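You operate a simulated robot arm through the tools that you are given. There is no shell and no other tool. Be economical: measure what you need, move in short steps, check, and stop when the job is done.

The job below is to be done with a simulated robot arm. You get a single attempt, and the scene is never put back.

Task
Slide the roll of white tape along the top of the long table until it stands next to the white wheel.
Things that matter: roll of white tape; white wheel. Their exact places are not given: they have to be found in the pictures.

Only the result counts: the job must be done as asked and must still hold three seconds after the hand-in. Knocking over, shifting, dropping, spilling or breaking anything else fails it.

Robot
A 6-joint arm with a two-finger parallel gripper on a trunk, on a base that drives. Base frame: it is fixed to the floor where the robot stands at the start and does not move with it; the origin is under the middle of the robot, x ahead of it, y to its left, z up. Readings come in m, degrees, newtons and seconds.
With the tool pointing down near the work surface it reaches from about 0.32 to 0.7 m from the robot's upright axis, wherever it stands. Its first joint turns from -166.0 to 166.0 degrees. Payload 4.1 kg.
Tool frame: the origin (TCP) lies between the finger pads and is the grasp point; the fingertips stand 0.023 m ahead of it; z points along the fingers, y is the line along which they close. The gripper opens to 0.094 m. The fingers are 0.038 m wide and 0.01 m thick; the gripper's body (0.054 by 0.096 m) begins 0.039 m behind the TCP.
Orientation is that of the tool frame in the base frame, as a unit quaternion [w, x, y, z]. With the fingers straight down and closing along the base's y, the tool's x points along the base's -x, its y along +y and its z along -z.

Tools
- The arm moves only by the tool play_rows. Its argument "increments" is a list of rows, each an object of numbers (a shift or turn left out is 0, a gripper value left out holds the last): "x", "y", "z": the shift along the base's x, y, z in m; "wx", "wy", "wz": the turn, a rotation vector about the base's x, y, z in degrees. In form: [{"x": .., "y": .., "z": .., "wx": .., "wy": .., "wz": ..}, ...]. A call has 1 to 8 rows; each row shifts and turns the commanded pose from where the row before left it. "claw" is the gripper command, from -1 (shut) to 1 (fully open), values between in proportion, set as the call begins (left out, the last holds). A row lasts 0.2 s, in which the tool goes at most 0.05 m and 8.6 degrees; a call with a longer step from one row to the next is refused whole, and so is a gripper value outside its range. A pose out of reach is approached as far as the arm can. The call stops where the force on the tool passes 40 N (or 10 N more than at its start, if that is more) or the arm is blocked; 0.2 s more then pass. Each finger travels about 0.045 m/s and halts on what it meets, pressing with about 27 N; the grip force reading is that of the motor and also rises with nothing between the fingers. The clock runs only during rows and for 0.2 s after the last one: add rows that do not move to give the fingers time. The reply holds the time, the measured pose of the TCP, the force on the tool along the base axes, the opening and the grip force, in the units named above and with some noise, and new pictures: "views" is both (left out), scene, wrist or none.
- Cameras (640 x 400 px; columns grow to the right, rows downward): "scene" is now at [0.0152, 0.135, 1.5386]; the picture's right is [-0.40, -0.92, 0.00], its down [-0.62, 0.27, -0.74] and it looks along [0.68, -0.30, -0.67] (base axes); focal length 295 px, centre (320, 200). "wrist" rides on the gripper at [0.086, 0.016, -0.074] in the tool frame; the picture's right is [-0.18, 0.98, 0.00], its down [-0.58, -0.11, -0.81] and it looks along [-0.79, -0.15, 0.59] (tool axes); focal length 243 px, centre (320, 200).
- move_column(by): slides the trunk up (or, below 0, down) by that many m; the arm and the scene camera ride with it, the base frame stays. It gives what a move gives, with no picture.
- roll_base(legs): drives the robot by 1 to 6 legs, each [ahead, turn to the left] in m and degrees, along the robot's own axes; the way and the turn of a leg run together, so that a leg with both is an arc; at most 1.5 m and 180 degrees a leg. The arm and the cameras ride along, it lands a little off, and it stops where it bumps. It gives what a move gives, and a new picture of the scene camera.
- turn_head(pan, tilt): turns the head with the scene camera to pan (to the left, within 155 degrees either way) and tilt (down, from -29 to 69), counted from straight ahead of the robot. It gives what a move gives, and a new picture of the scene camera.
- point_at(camera, pixels): there is no depth. For up to 12 entries [column, row, z] of the newest picture of that camera ("zoom" is the newest enlarged one), the place [x, y] in the base frame at which the ray of that pixel passes the height z, good to about 0.003 m. No time passes.
- zoom(camera, box): a new picture of the part [left, top, right, bottom] of that camera's present view, enlarged. No time passes.
- sign_off(): hands the job in; it is judged then, once.

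Keep the steps short. Do not move on a guess: measure, check each grasp and each placing, and mend mistakes. In all there are 80 turns and 260 pictures (those below and enlarged ones count). Leave the gripper open and the arm clear of the work at the hand-in unless told otherwise, and finish with a single line.

The tools are called after "Emit:" as a command line: name --argument value ..., lists and objects as JSON in quotes. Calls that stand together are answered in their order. play_rows: Moves the arm, as the interface text tells. Its arguments: {"type":"object","properties":{"increments":{"type":"array","items":{"type":"object","properties":{"x":{"type":"number"},"y":{"type":"number"},"z":{"type":"number"},"wx":{"type":"number"},"wy":{"type":"number"},"wz":{"type":"number"}}}},"claw":{"type":"number"},"views":{"type":"string","enum":["both","scene","wrist","none"]}},"required":["increments"]} The other tools are called the same way: move_column (by) slides the trunk up or down; roll_base (legs) drives the base; turn_head (pan, tilt) turns the head that bears the scene camera; point_at (camera, pixels) gives the place at which the rays of pixels pass given heights; zoom (camera, box) takes an enlarged picture of a part of a camera's view; sign_off () hands the job in.

At the start:

```text
clock: 0.0
tcp_pos: [0.4195, -0.0954, 1.0322]
orientation: [0.0, 0.0, 1.0, 0.0]
force: [0.2, 0.2, 0.9]
finger_gap: 0.0943
finger_force: 0.2
trunk travel left (down, up): [-0.5, 0.09]
robot x, y, heading: [-0.0003, -0.0005, -0.1]
head pan, tilt: [-23.5, 42.1]
```

scene: 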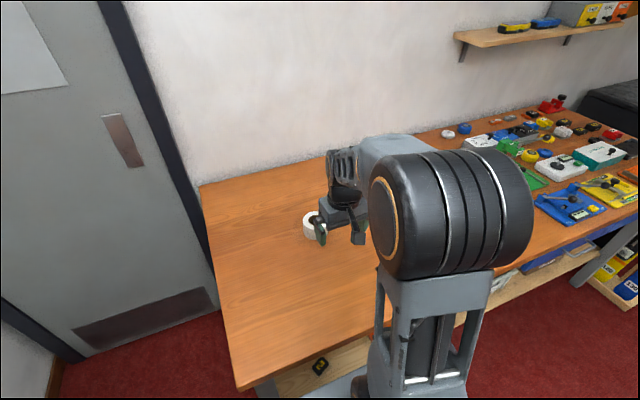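
wrist: 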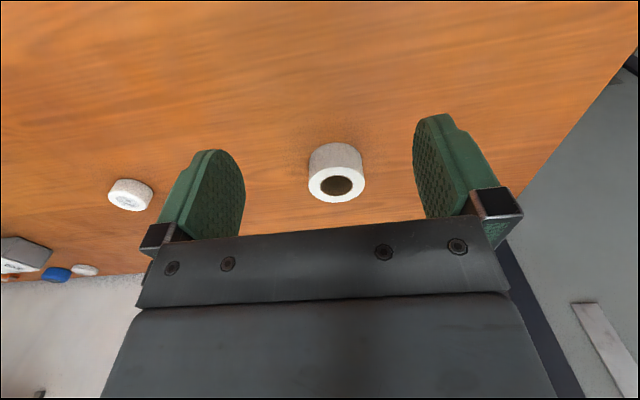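

I see the tape roll at wrist pixel (337,175) and a white wheel-like object at (130,195). I'll enlarge both and measure them.

Emit:
zoom --camera "wrist" --box '[80, 120, 400, 320]'

Emit:
zoom --camera "scene" --box '[400, 80, 640, 230]'

Emit:
point_at --camera "wrist" --pixels '[[337, 187, 0.87], [337, 203, 0.87], [309, 180, 0.87], [366, 180, 0.87], [337, 203, 0.84], [310, 160, 0.84], [362, 160, 0.84], [130, 201, 0.86], [108, 195, 0.86], [154, 193, 0.86], [130, 211, 0.86], [130, 180, 0.84]]'

```text
2.00 times, centred on (240, 220) of wrist
```

zoom: 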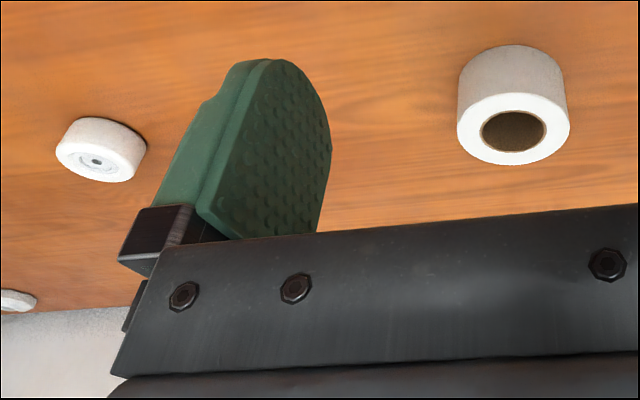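

```text
2.67 times, centred on (520, 155) of scene
```

zoom: 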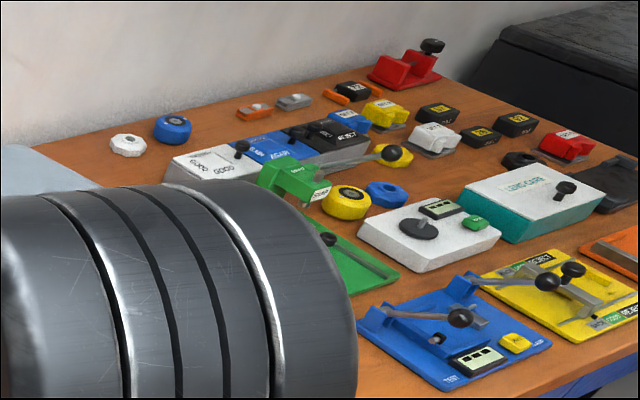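

```text
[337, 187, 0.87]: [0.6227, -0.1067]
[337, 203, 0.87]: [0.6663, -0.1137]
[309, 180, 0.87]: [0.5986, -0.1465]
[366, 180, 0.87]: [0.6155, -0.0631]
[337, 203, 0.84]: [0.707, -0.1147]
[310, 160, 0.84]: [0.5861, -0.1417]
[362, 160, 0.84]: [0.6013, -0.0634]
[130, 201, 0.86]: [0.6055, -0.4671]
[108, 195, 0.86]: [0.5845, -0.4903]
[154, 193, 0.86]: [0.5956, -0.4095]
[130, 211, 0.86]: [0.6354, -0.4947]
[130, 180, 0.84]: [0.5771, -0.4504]
```

The tape lies near (0.62,-0.11) and the white disc near (0.6,-0.46). The arm hides the disc in the scene view. I'll move the hand toward -y, staying high, for a second view and heights by parallax.

Emit:
play_rows --increments '[{"y": -0.04}, {"y": -0.04}, {"y": -0.04}, {"y": -0.04}, {"y": -0.04}, {}]'

```text
clock: 1.4
tcp_pos: [0.4177, -0.2962, 1.0317]
orientation: [0.0, -0.001, 1.0, 0.0]
force: [-0.2, -0.6, 0.4]
finger_gap: 0.0942
finger_force: 0.0
trunk travel left (down, up): [-0.5, 0.09]
robot x, y, heading: [-0.0015, 0.0036, -0.2]
head pan, tilt: [-23.5, 42.1]
```

scene: 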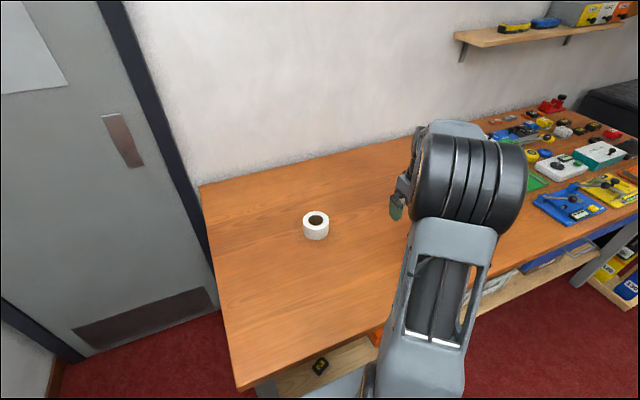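
wrist: 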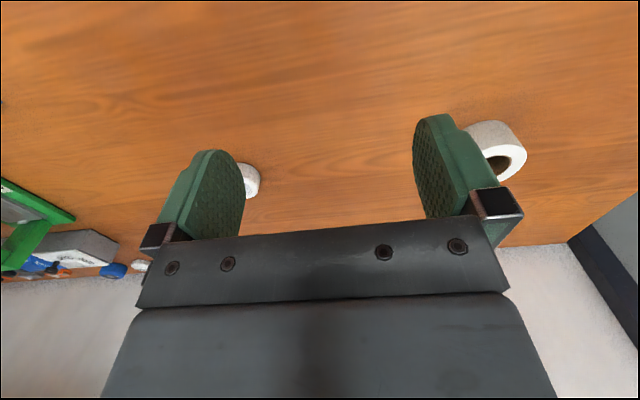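

The scene view now shows the tape clearly at (316,226). I'll measure it and shift the hand further toward -y to see the disc between the fingers.

Emit:
point_at --camera "scene" --pixels '[[316, 219, 0.87], [316, 219, 0.88], [302, 220, 0.88], [329, 220, 0.88], [302, 220, 0.87], [329, 220, 0.87], [316, 241, 0.84], [316, 212, 0.87], [316, 228, 0.87]]'

Emit:
zoom --camera "scene" --box '[276, 200, 356, 250]'

Emit:
play_rows --increments '[{"y": -0.04}, {"y": -0.04}, {"y": -0.04}, {"y": -0.04}, {}]'

```text
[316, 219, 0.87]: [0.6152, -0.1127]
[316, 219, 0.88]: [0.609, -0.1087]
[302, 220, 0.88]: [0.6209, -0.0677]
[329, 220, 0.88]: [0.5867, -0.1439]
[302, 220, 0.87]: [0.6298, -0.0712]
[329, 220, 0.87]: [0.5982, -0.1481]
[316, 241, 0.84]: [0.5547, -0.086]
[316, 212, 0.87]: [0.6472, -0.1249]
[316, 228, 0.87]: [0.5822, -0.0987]
```

```text
8.00 times, centred on (316, 225) of scene
```

zoom: 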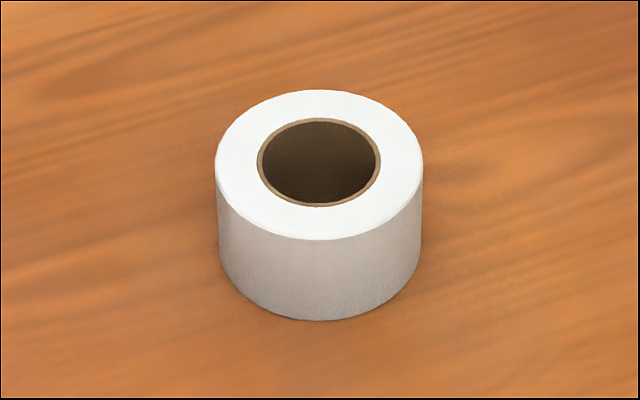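

```text
clock: 2.6
tcp_pos: [0.4189, -0.4554, 1.0316]
orientation: [0.0, 0.001, 1.0, 0.001]
force: [0.4, 0.9, -0.2]
finger_gap: 0.0938
finger_force: 0.1
trunk travel left (down, up): [-0.5, 0.09]
robot x, y, heading: [-0.0023, -0.0022, -0.2]
head pan, tilt: [-23.5, 42.1]
```

scene: 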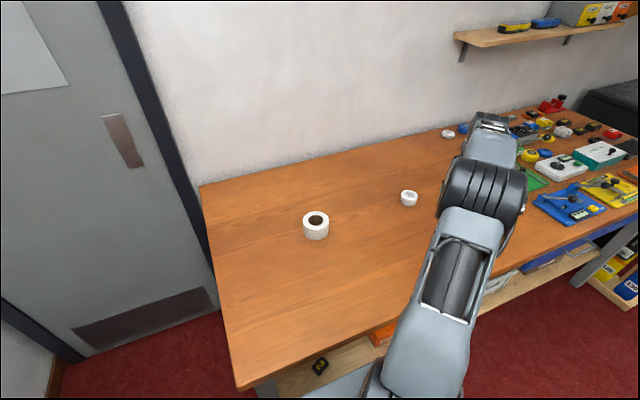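
wrist: 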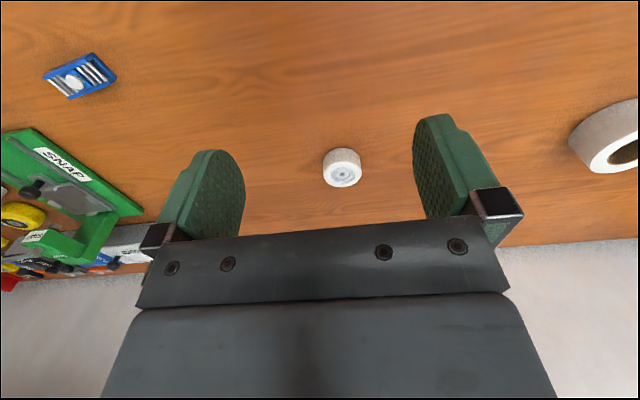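

Both items now show in the scene view: tape (316,226), wheel (409,198). I'll enlarge and measure them accurately.

Emit:
zoom --camera "scene" --box '[290, 165, 450, 265]'

Emit:
zoom --camera "wrist" --box '[280, 130, 400, 205]'

Emit:
zoom --camera "scene" --box '[369, 175, 449, 225]'

```text
4.00 times, centred on (370, 215) of scene
```

zoom: 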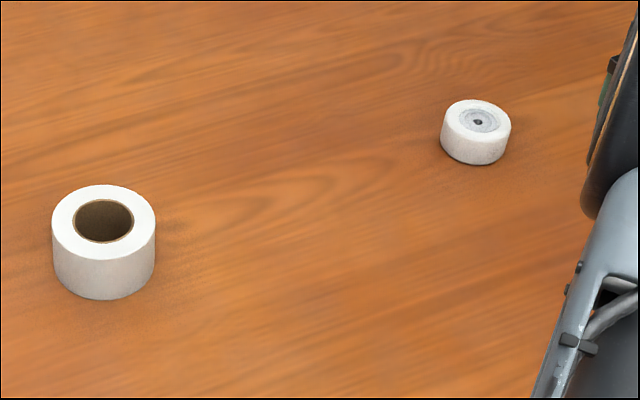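

```text
5.33 times, centred on (340, 168) of wrist
```

zoom: 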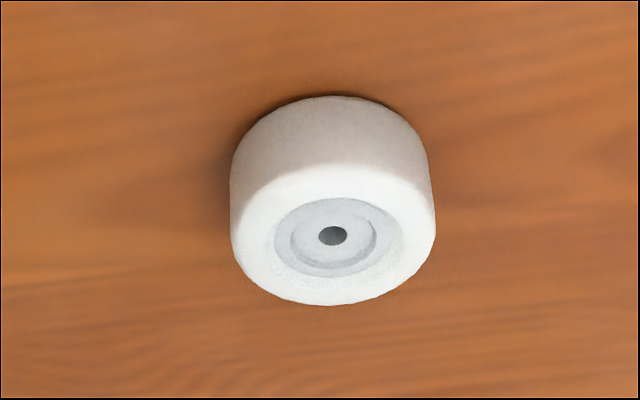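

```text
8.00 times, centred on (409, 200) of scene
```

zoom: 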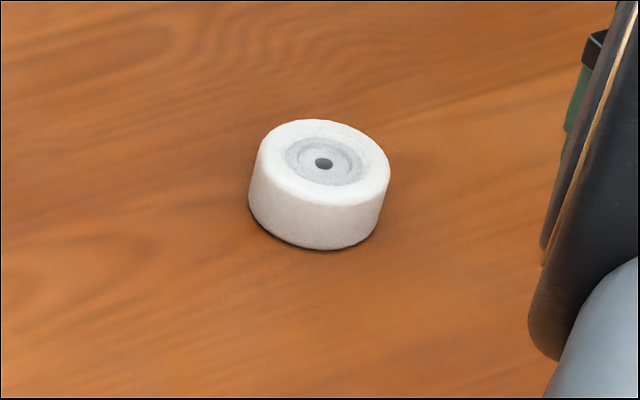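

Emit:
point_at --camera "zoom" --pixels '[[323, 163, 0.86], [323, 163, 0.865], [323, 163, 0.87], [323, 163, 0.875], [315, 250, 0.84], [249, 195, 0.84], [381, 225, 0.84], [255, 160, 0.87], [390, 175, 0.87], [255, 160, 0.865], [390, 175, 0.865]]'

Emit:
point_at --camera "wrist" --pixels '[[342.4, 174.75, 0.86], [342.4, 174.75, 0.865], [342.4, 174.75, 0.87], [342.4, 174.75, 0.875]]'

Emit:
point_at --camera "scene" --pixels '[[315.8, 220.5, 0.865], [315.8, 220.5, 0.87], [315.8, 220.5, 0.875], [315.8, 220.5, 0.88], [315.8, 220.5, 0.885], [316.5, 240.1, 0.84], [302.8, 221, 0.875], [329, 221, 0.875], [315.8, 211.5, 0.875], [316, 230, 0.875]]'

```text
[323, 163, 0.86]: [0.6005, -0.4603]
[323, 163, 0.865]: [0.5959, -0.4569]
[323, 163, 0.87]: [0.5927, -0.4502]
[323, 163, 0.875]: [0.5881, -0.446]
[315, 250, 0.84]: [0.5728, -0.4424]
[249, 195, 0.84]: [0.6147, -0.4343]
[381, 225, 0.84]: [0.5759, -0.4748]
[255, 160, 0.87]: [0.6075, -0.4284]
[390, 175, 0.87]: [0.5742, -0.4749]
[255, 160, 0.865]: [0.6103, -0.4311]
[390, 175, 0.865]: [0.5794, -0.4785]
```

```text
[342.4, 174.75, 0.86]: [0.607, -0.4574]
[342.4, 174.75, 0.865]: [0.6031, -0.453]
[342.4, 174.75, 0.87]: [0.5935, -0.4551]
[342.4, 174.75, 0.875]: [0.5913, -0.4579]
```

```text
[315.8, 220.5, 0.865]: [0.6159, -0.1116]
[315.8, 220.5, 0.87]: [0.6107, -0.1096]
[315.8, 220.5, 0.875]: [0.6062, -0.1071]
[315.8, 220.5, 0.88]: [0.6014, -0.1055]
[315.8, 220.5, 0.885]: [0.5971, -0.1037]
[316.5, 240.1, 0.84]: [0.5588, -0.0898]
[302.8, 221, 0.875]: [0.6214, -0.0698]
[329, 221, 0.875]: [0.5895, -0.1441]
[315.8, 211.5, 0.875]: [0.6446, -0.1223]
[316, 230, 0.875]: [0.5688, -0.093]
```

Tape: centre ≈(0.598,-0.105), radius ≈0.04, top ≈0.884. Wheel: centre ≈(0.594,-0.455), radius ≈0.0285. Plan: grip the tape with the fingers closing along x (clear of the wheel) and slide it in -y. First I'll go back over the tape at height while turning the tool by -90° about z.

Emit:
play_rows --increments '[{"x": 0.02, "y": 0.04, "wz": -8.2}, {"x": 0.02, "y": 0.04, "wz": -8.2}, {"x": 0.02, "y": 0.04, "wz": -8.2}, {"x": 0.02, "y": 0.04, "wz": -8.2}, {"x": 0.02, "y": 0.04, "wz": -8.2}, {"x": 0.02, "y": 0.04, "wz": -8.2}, {"x": 0.02, "y": 0.04, "wz": -8.2}, {"x": 0.02, "y": 0.04, "wz": -8.2}]' --views "none"

Emit:
play_rows --increments '[{"x": 0.019, "y": 0.03, "wz": -8.2}, {"wz": -8.2}, {"wz": -8}, {}]'

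```text
clock: 4.4
tcp_pos: [0.5789, -0.134, 1.0337]
orientation: [0.001, 0.542, 0.84, -0.001]
force: [-0.6, 0.7, 0.4]
finger_gap: 0.0942
finger_force: 0.2
trunk travel left (down, up): [-0.5, 0.09]
robot x, y, heading: [0.0012, -0.0027, -0.1]
head pan, tilt: [-23.5, 42.1]
```

```text
clock: 5.4
tcp_pos: [0.5987, -0.1063, 1.0328]
orientation: [0.0, 0.708, 0.706, 0.0]
force: [1.1, 0.2, 0.7]
finger_gap: 0.094
finger_force: 0.0
trunk travel left (down, up): [-0.5, 0.09]
robot x, y, heading: [-0.0017, 0.0007, -0.2]
head pan, tilt: [-23.5, 42.1]
```

scene: 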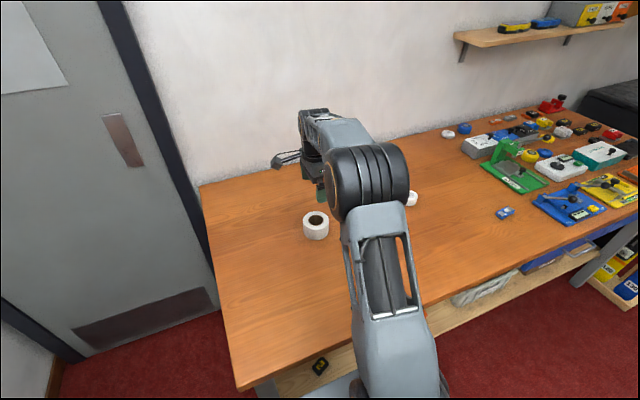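
wrist: 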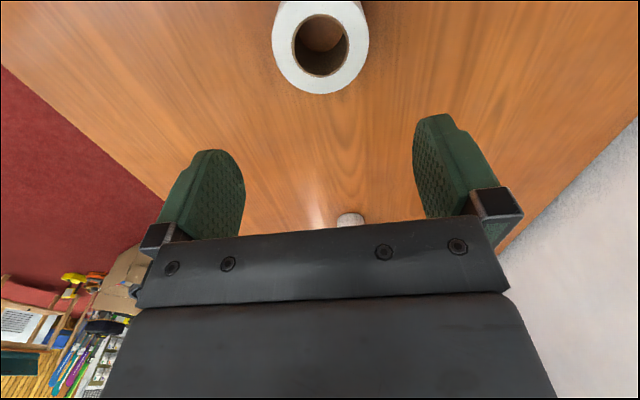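

The hand is above the tape with the fingers along x. I'll check the tape centre from the wrist view (hole centre about (321,45), rim edges 272 and 369).

Emit:
point_at --camera "wrist" --pixels '[[321, 45, 0.884], [321, 45, 0.88], [272, 42, 0.884], [369, 42, 0.884], [321, 94, 0.884]]'

```text
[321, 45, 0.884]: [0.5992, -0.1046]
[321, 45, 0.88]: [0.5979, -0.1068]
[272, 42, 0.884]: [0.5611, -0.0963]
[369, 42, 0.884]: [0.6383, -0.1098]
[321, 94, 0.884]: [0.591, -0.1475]
```

Tape centre ≈(0.599,-0.105), matching the hand. I'll descend to TCP z ≈ 0.873 (tips ≈10 mm above the table), in two stages.

Emit:
play_rows --increments '[{"z": -0.04}, {"z": -0.04}, {"z": -0.03}, {}]'

```text
clock: 6.4
tcp_pos: [0.5981, -0.1056, 0.9225]
orientation: [0.0, 0.707, 0.707, -0.001]
force: [-1.0, -0.8, 0.0]
finger_gap: 0.0938
finger_force: 0.0
trunk travel left (down, up): [-0.5, 0.09]
robot x, y, heading: [0.0016, -0.0005, 0.2]
head pan, tilt: [-23.5, 42.1]
```

scene: 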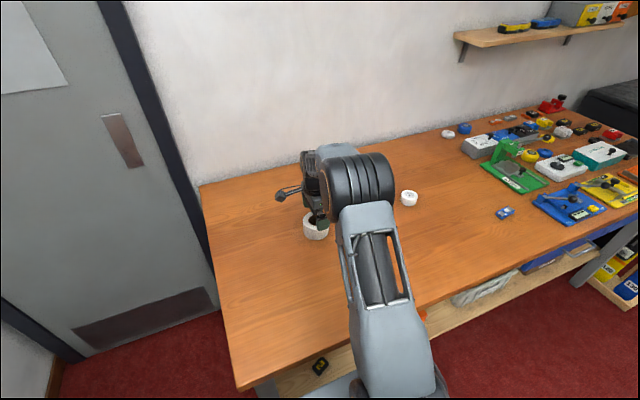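
wrist: 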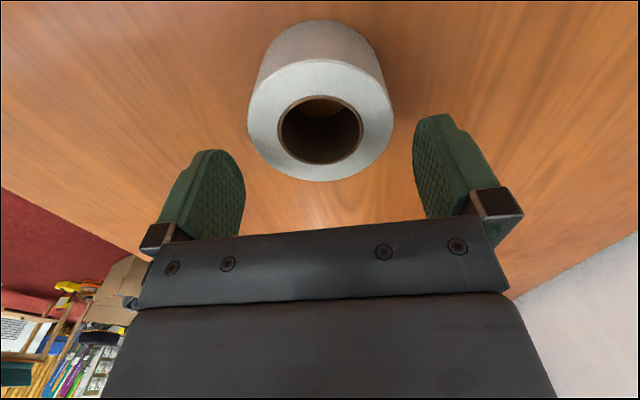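

The tape sits centrally between the fingers. I'll go down the last 0.048 m.

Emit:
play_rows --increments '[{"z": -0.02}, {"z": -0.015}, {"z": -0.013}, {}]'

```text
clock: 7.4
tcp_pos: [0.5987, -0.1075, 0.8735]
orientation: [0.0, 0.707, 0.707, 0.001]
force: [-0.3, 0.2, -0.6]
finger_gap: 0.0941
finger_force: 0.1
trunk travel left (down, up): [-0.5, 0.09]
robot x, y, heading: [-0.0018, 0.0037, 0.3]
head pan, tilt: [-23.5, 42.1]
```

scene: 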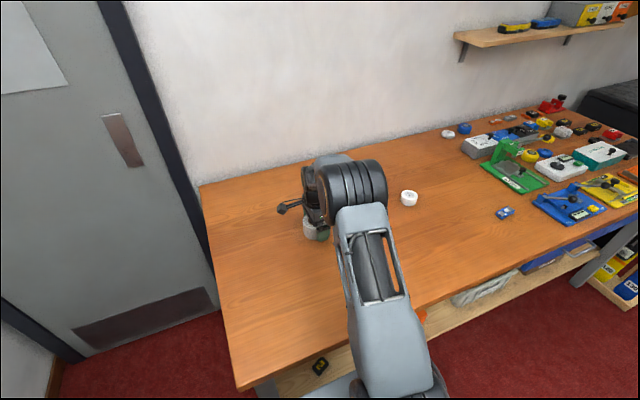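
wrist: 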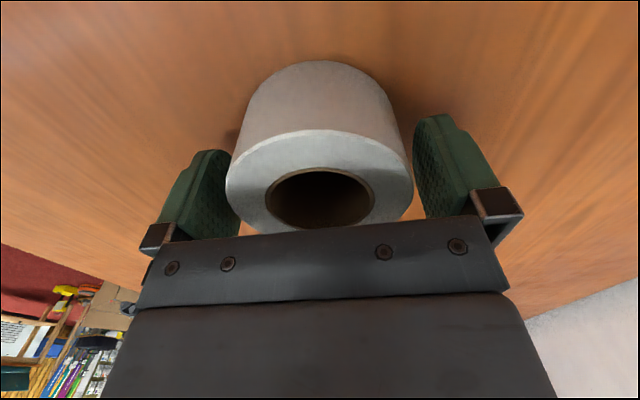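

The fingers straddle the tape. I'll close the gripper in place.

Emit:
play_rows --increments '[{}, {}, {}, {}]' --claw -1 --views "wrist"

```text
clock: 8.4
tcp_pos: [0.5987, -0.1063, 0.8742]
orientation: [0.0, 0.707, 0.707, 0.0]
force: [0.7, 0.0, -0.6]
finger_gap: 0.0788
finger_force: 26.9
trunk travel left (down, up): [-0.5, 0.09]
robot x, y, heading: [-0.0021, 0.0024, 0.2]
head pan, tilt: [-23.5, 42.1]
```

wrist: 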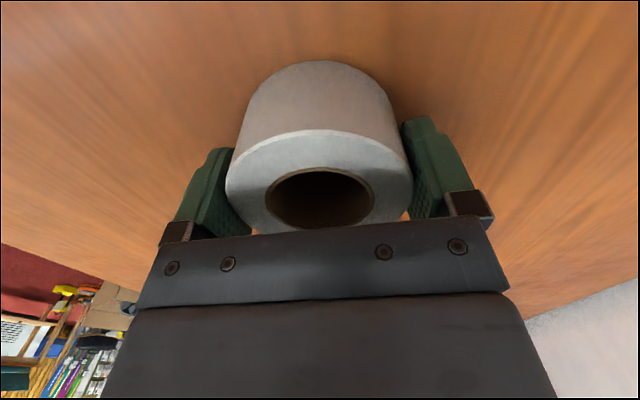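

Gripped: opening 0.079 m, the tape's diameter. I'll slide it toward -y, first part to about y = -0.33.

Emit:
play_rows --increments '[{"y": -0.028, "x": -0.003}, {"y": -0.028, "x": -0.003}, {"y": -0.028, "x": -0.003}, {"y": -0.028, "x": -0.003}, {"y": -0.028, "x": -0.003}, {"y": -0.028, "x": -0.003}, {"y": -0.028, "x": -0.003}, {"y": -0.028, "x": -0.003}]'

```text
clock: 10.2
tcp_pos: [0.5743, -0.33, 0.8754]
orientation: [0.001, 0.707, 0.707, -0.001]
force: [0.1, -0.1, -0.2]
finger_gap: 0.079
finger_force: 26.8
trunk travel left (down, up): [-0.5, 0.09]
robot x, y, heading: [-0.0012, -0.0003, -0.2]
head pan, tilt: [-23.5, 42.1]
```

scene: 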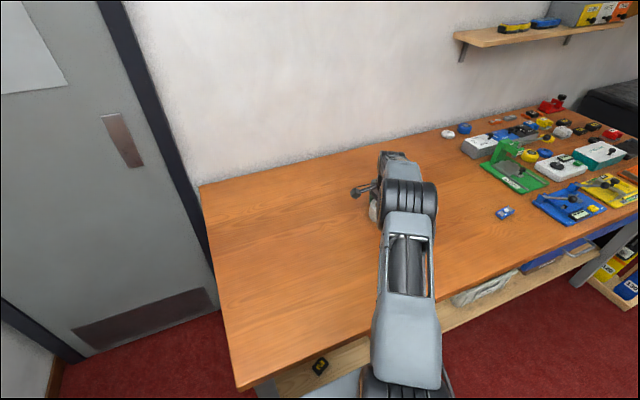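
wrist: 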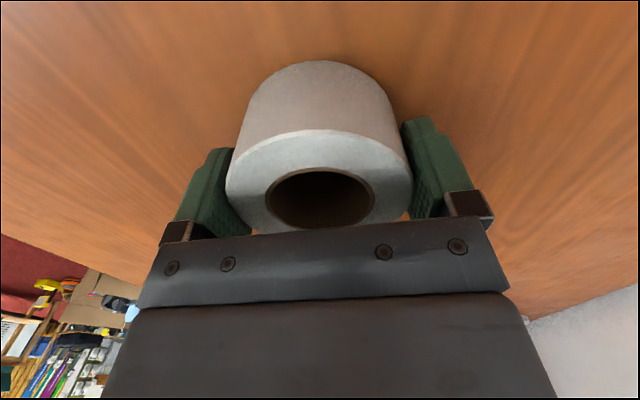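

The slide goes smoothly with no force. I'll slide on slowly to y ≈ -0.377, leaving about a 1 cm gap to the wheel.

Emit:
play_rows --increments '[{"y": -0.015}, {"y": -0.012}, {"y": -0.01}, {"y": -0.01}, {}]'

```text
clock: 11.4
tcp_pos: [0.5747, -0.3777, 0.8739]
orientation: [0.0, 0.707, 0.707, 0.0]
force: [-1.2, -0.6, 0.4]
finger_gap: 0.0791
finger_force: 27.2
trunk travel left (down, up): [-0.5, 0.09]
robot x, y, heading: [-0.0006, -0.0008, -0.1]
head pan, tilt: [-23.5, 42.1]
```

scene: 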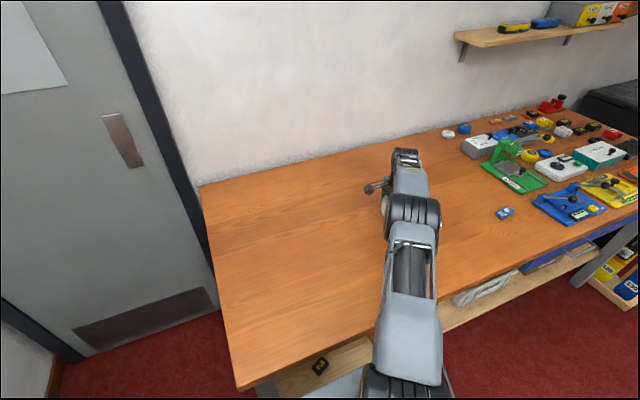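
wrist: 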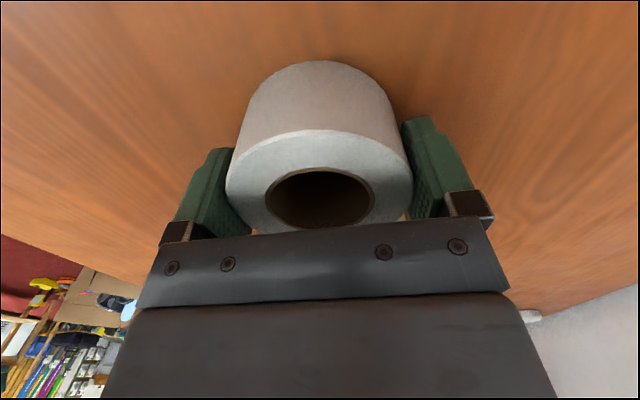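

In place by the reading. I'll open the fingers, then rise straight up.

Emit:
play_rows --increments '[{}, {}, {}]' --claw 1 --views "none"

Emit:
play_rows --increments '[{"z": 0.02}, {"z": 0.03}, {"z": 0.04}, {"z": 0.04}, {"z": 0.03}, {}]'

```text
clock: 12.2
tcp_pos: [0.5744, -0.3767, 0.8745]
orientation: [0.0, 0.707, 0.707, -0.001]
force: [-0.1, -0.1, -0.7]
finger_gap: 0.094
finger_force: 0.0
trunk travel left (down, up): [-0.5, 0.09]
robot x, y, heading: [0.0018, -0.0016, 0.2]
head pan, tilt: [-23.5, 42.1]
```

```text
clock: 13.6
tcp_pos: [0.5748, -0.376, 1.0361]
orientation: [0.0, 0.707, 0.707, 0.0]
force: [0.0, -0.3, 1.2]
finger_gap: 0.0939
finger_force: 0.0
trunk travel left (down, up): [-0.5, 0.09]
robot x, y, heading: [-0.0005, -0.0009, 0.1]
head pan, tilt: [-23.5, 42.1]
```

scene: 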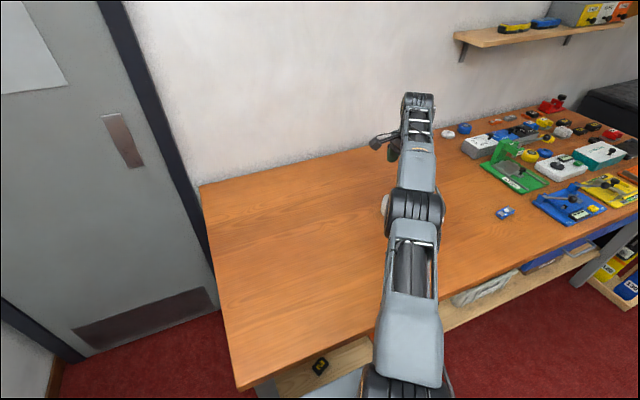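
wrist: 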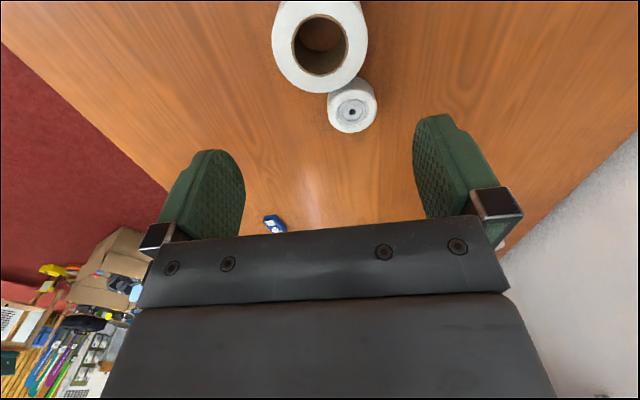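

The tape stays on the table beside the wheel. I'll move the arm away toward +y at height for a clear scene view.

Emit:
play_rows --increments '[{"x": -0.01, "y": 0.045}, {"x": -0.01, "y": 0.045}, {"x": -0.01, "y": 0.045}, {"x": -0.01, "y": 0.045}, {"x": -0.01, "y": 0.045}, {"x": -0.01, "y": 0.045}, {"x": -0.01, "y": 0.045}, {"x": -0.01, "y": 0.045}]' --views "none"

Emit:
play_rows --increments '[{"x": -0.01, "y": 0.045}, {"x": -0.01, "y": 0.045}, {"x": -0.01, "y": 0.045}, {}]'

Emit:
zoom --camera "scene" --box '[350, 170, 446, 230]'

```text
clock: 15.4
tcp_pos: [0.4935, -0.017, 1.0353]
orientation: [0.0, 0.708, 0.707, -0.001]
force: [0.3, 0.3, 0.8]
finger_gap: 0.094
finger_force: 0.1
trunk travel left (down, up): [-0.5, 0.09]
robot x, y, heading: [-0.0024, 0.0055, 0.2]
head pan, tilt: [-23.5, 42.1]
```

```text
clock: 16.4
tcp_pos: [0.463, 0.119, 1.036]
orientation: [0.001, 0.707, 0.707, 0.0]
force: [-0.5, 0.3, 0.2]
finger_gap: 0.0938
finger_force: 0.0
trunk travel left (down, up): [-0.5, 0.09]
robot x, y, heading: [0.0032, 0.0015, 0.1]
head pan, tilt: [-23.5, 42.1]
```

scene: 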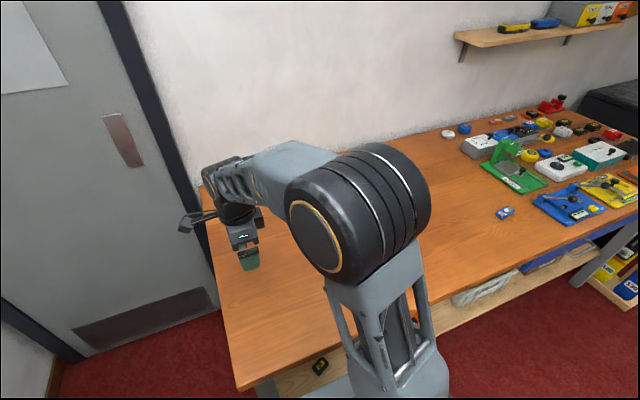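
wrist: 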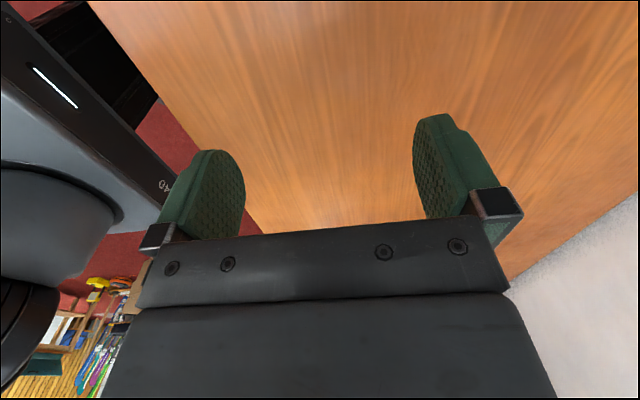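

```text
6.67 times, centred on (398, 200) of scene
```

zoom: 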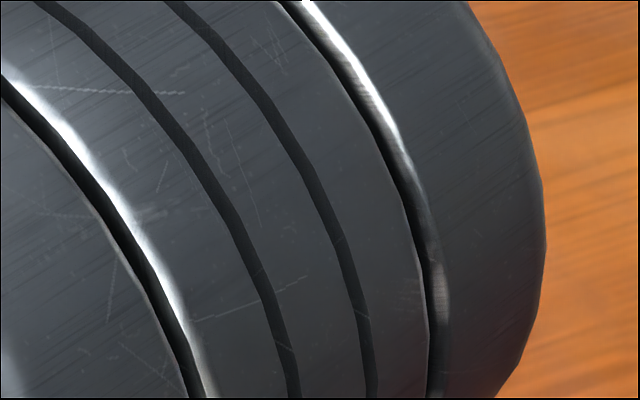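

The elbow hides the spot; extending the arm forward will lower and shift the elbow left. I'll move ahead 0.13 m at this height.

Emit:
play_rows --increments '[{"x": 0.04}, {"x": 0.04}, {"x": 0.04}, {"x": 0.02}, {}]' --views "scene"

Emit:
zoom --camera "scene" --box '[350, 170, 446, 230]'

```text
clock: 17.6
tcp_pos: [0.6044, 0.1189, 1.0346]
orientation: [0.0, 0.707, 0.707, 0.0]
force: [0.6, -0.6, 0.8]
finger_gap: 0.0939
finger_force: 0.0
trunk travel left (down, up): [-0.5, 0.09]
robot x, y, heading: [-0.0022, 0.0008, 0.2]
head pan, tilt: [-23.5, 42.1]
```

scene: 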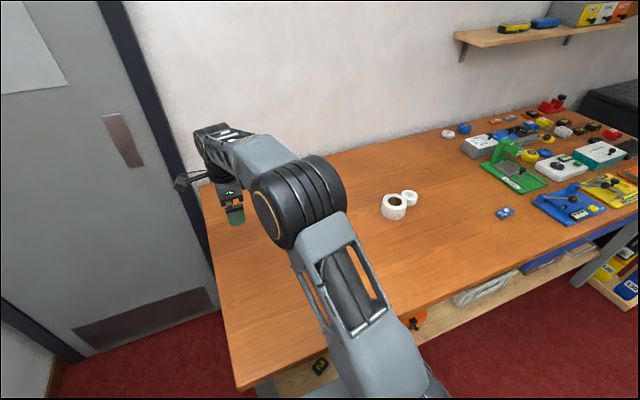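

```text
6.67 times, centred on (398, 200) of scene
```

zoom: 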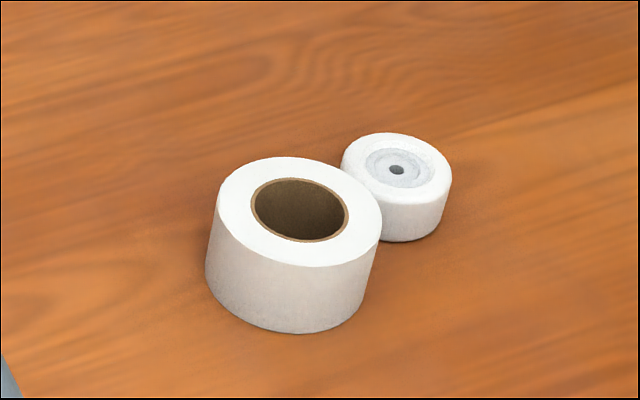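

The tape stands upright right next to the wheel. The wheel's hub is at scene pixel (409.5,195.5), the same as before, so it did not move. The arm is clear and the gripper open, so I'm handing in.

Emit:
sign_off

```text
The job is handed in.
```

The roll of white tape now stands next to the white wheel, with a gap of about 1 cm; the wheel did not move, the gripper is open and the arm is clear.
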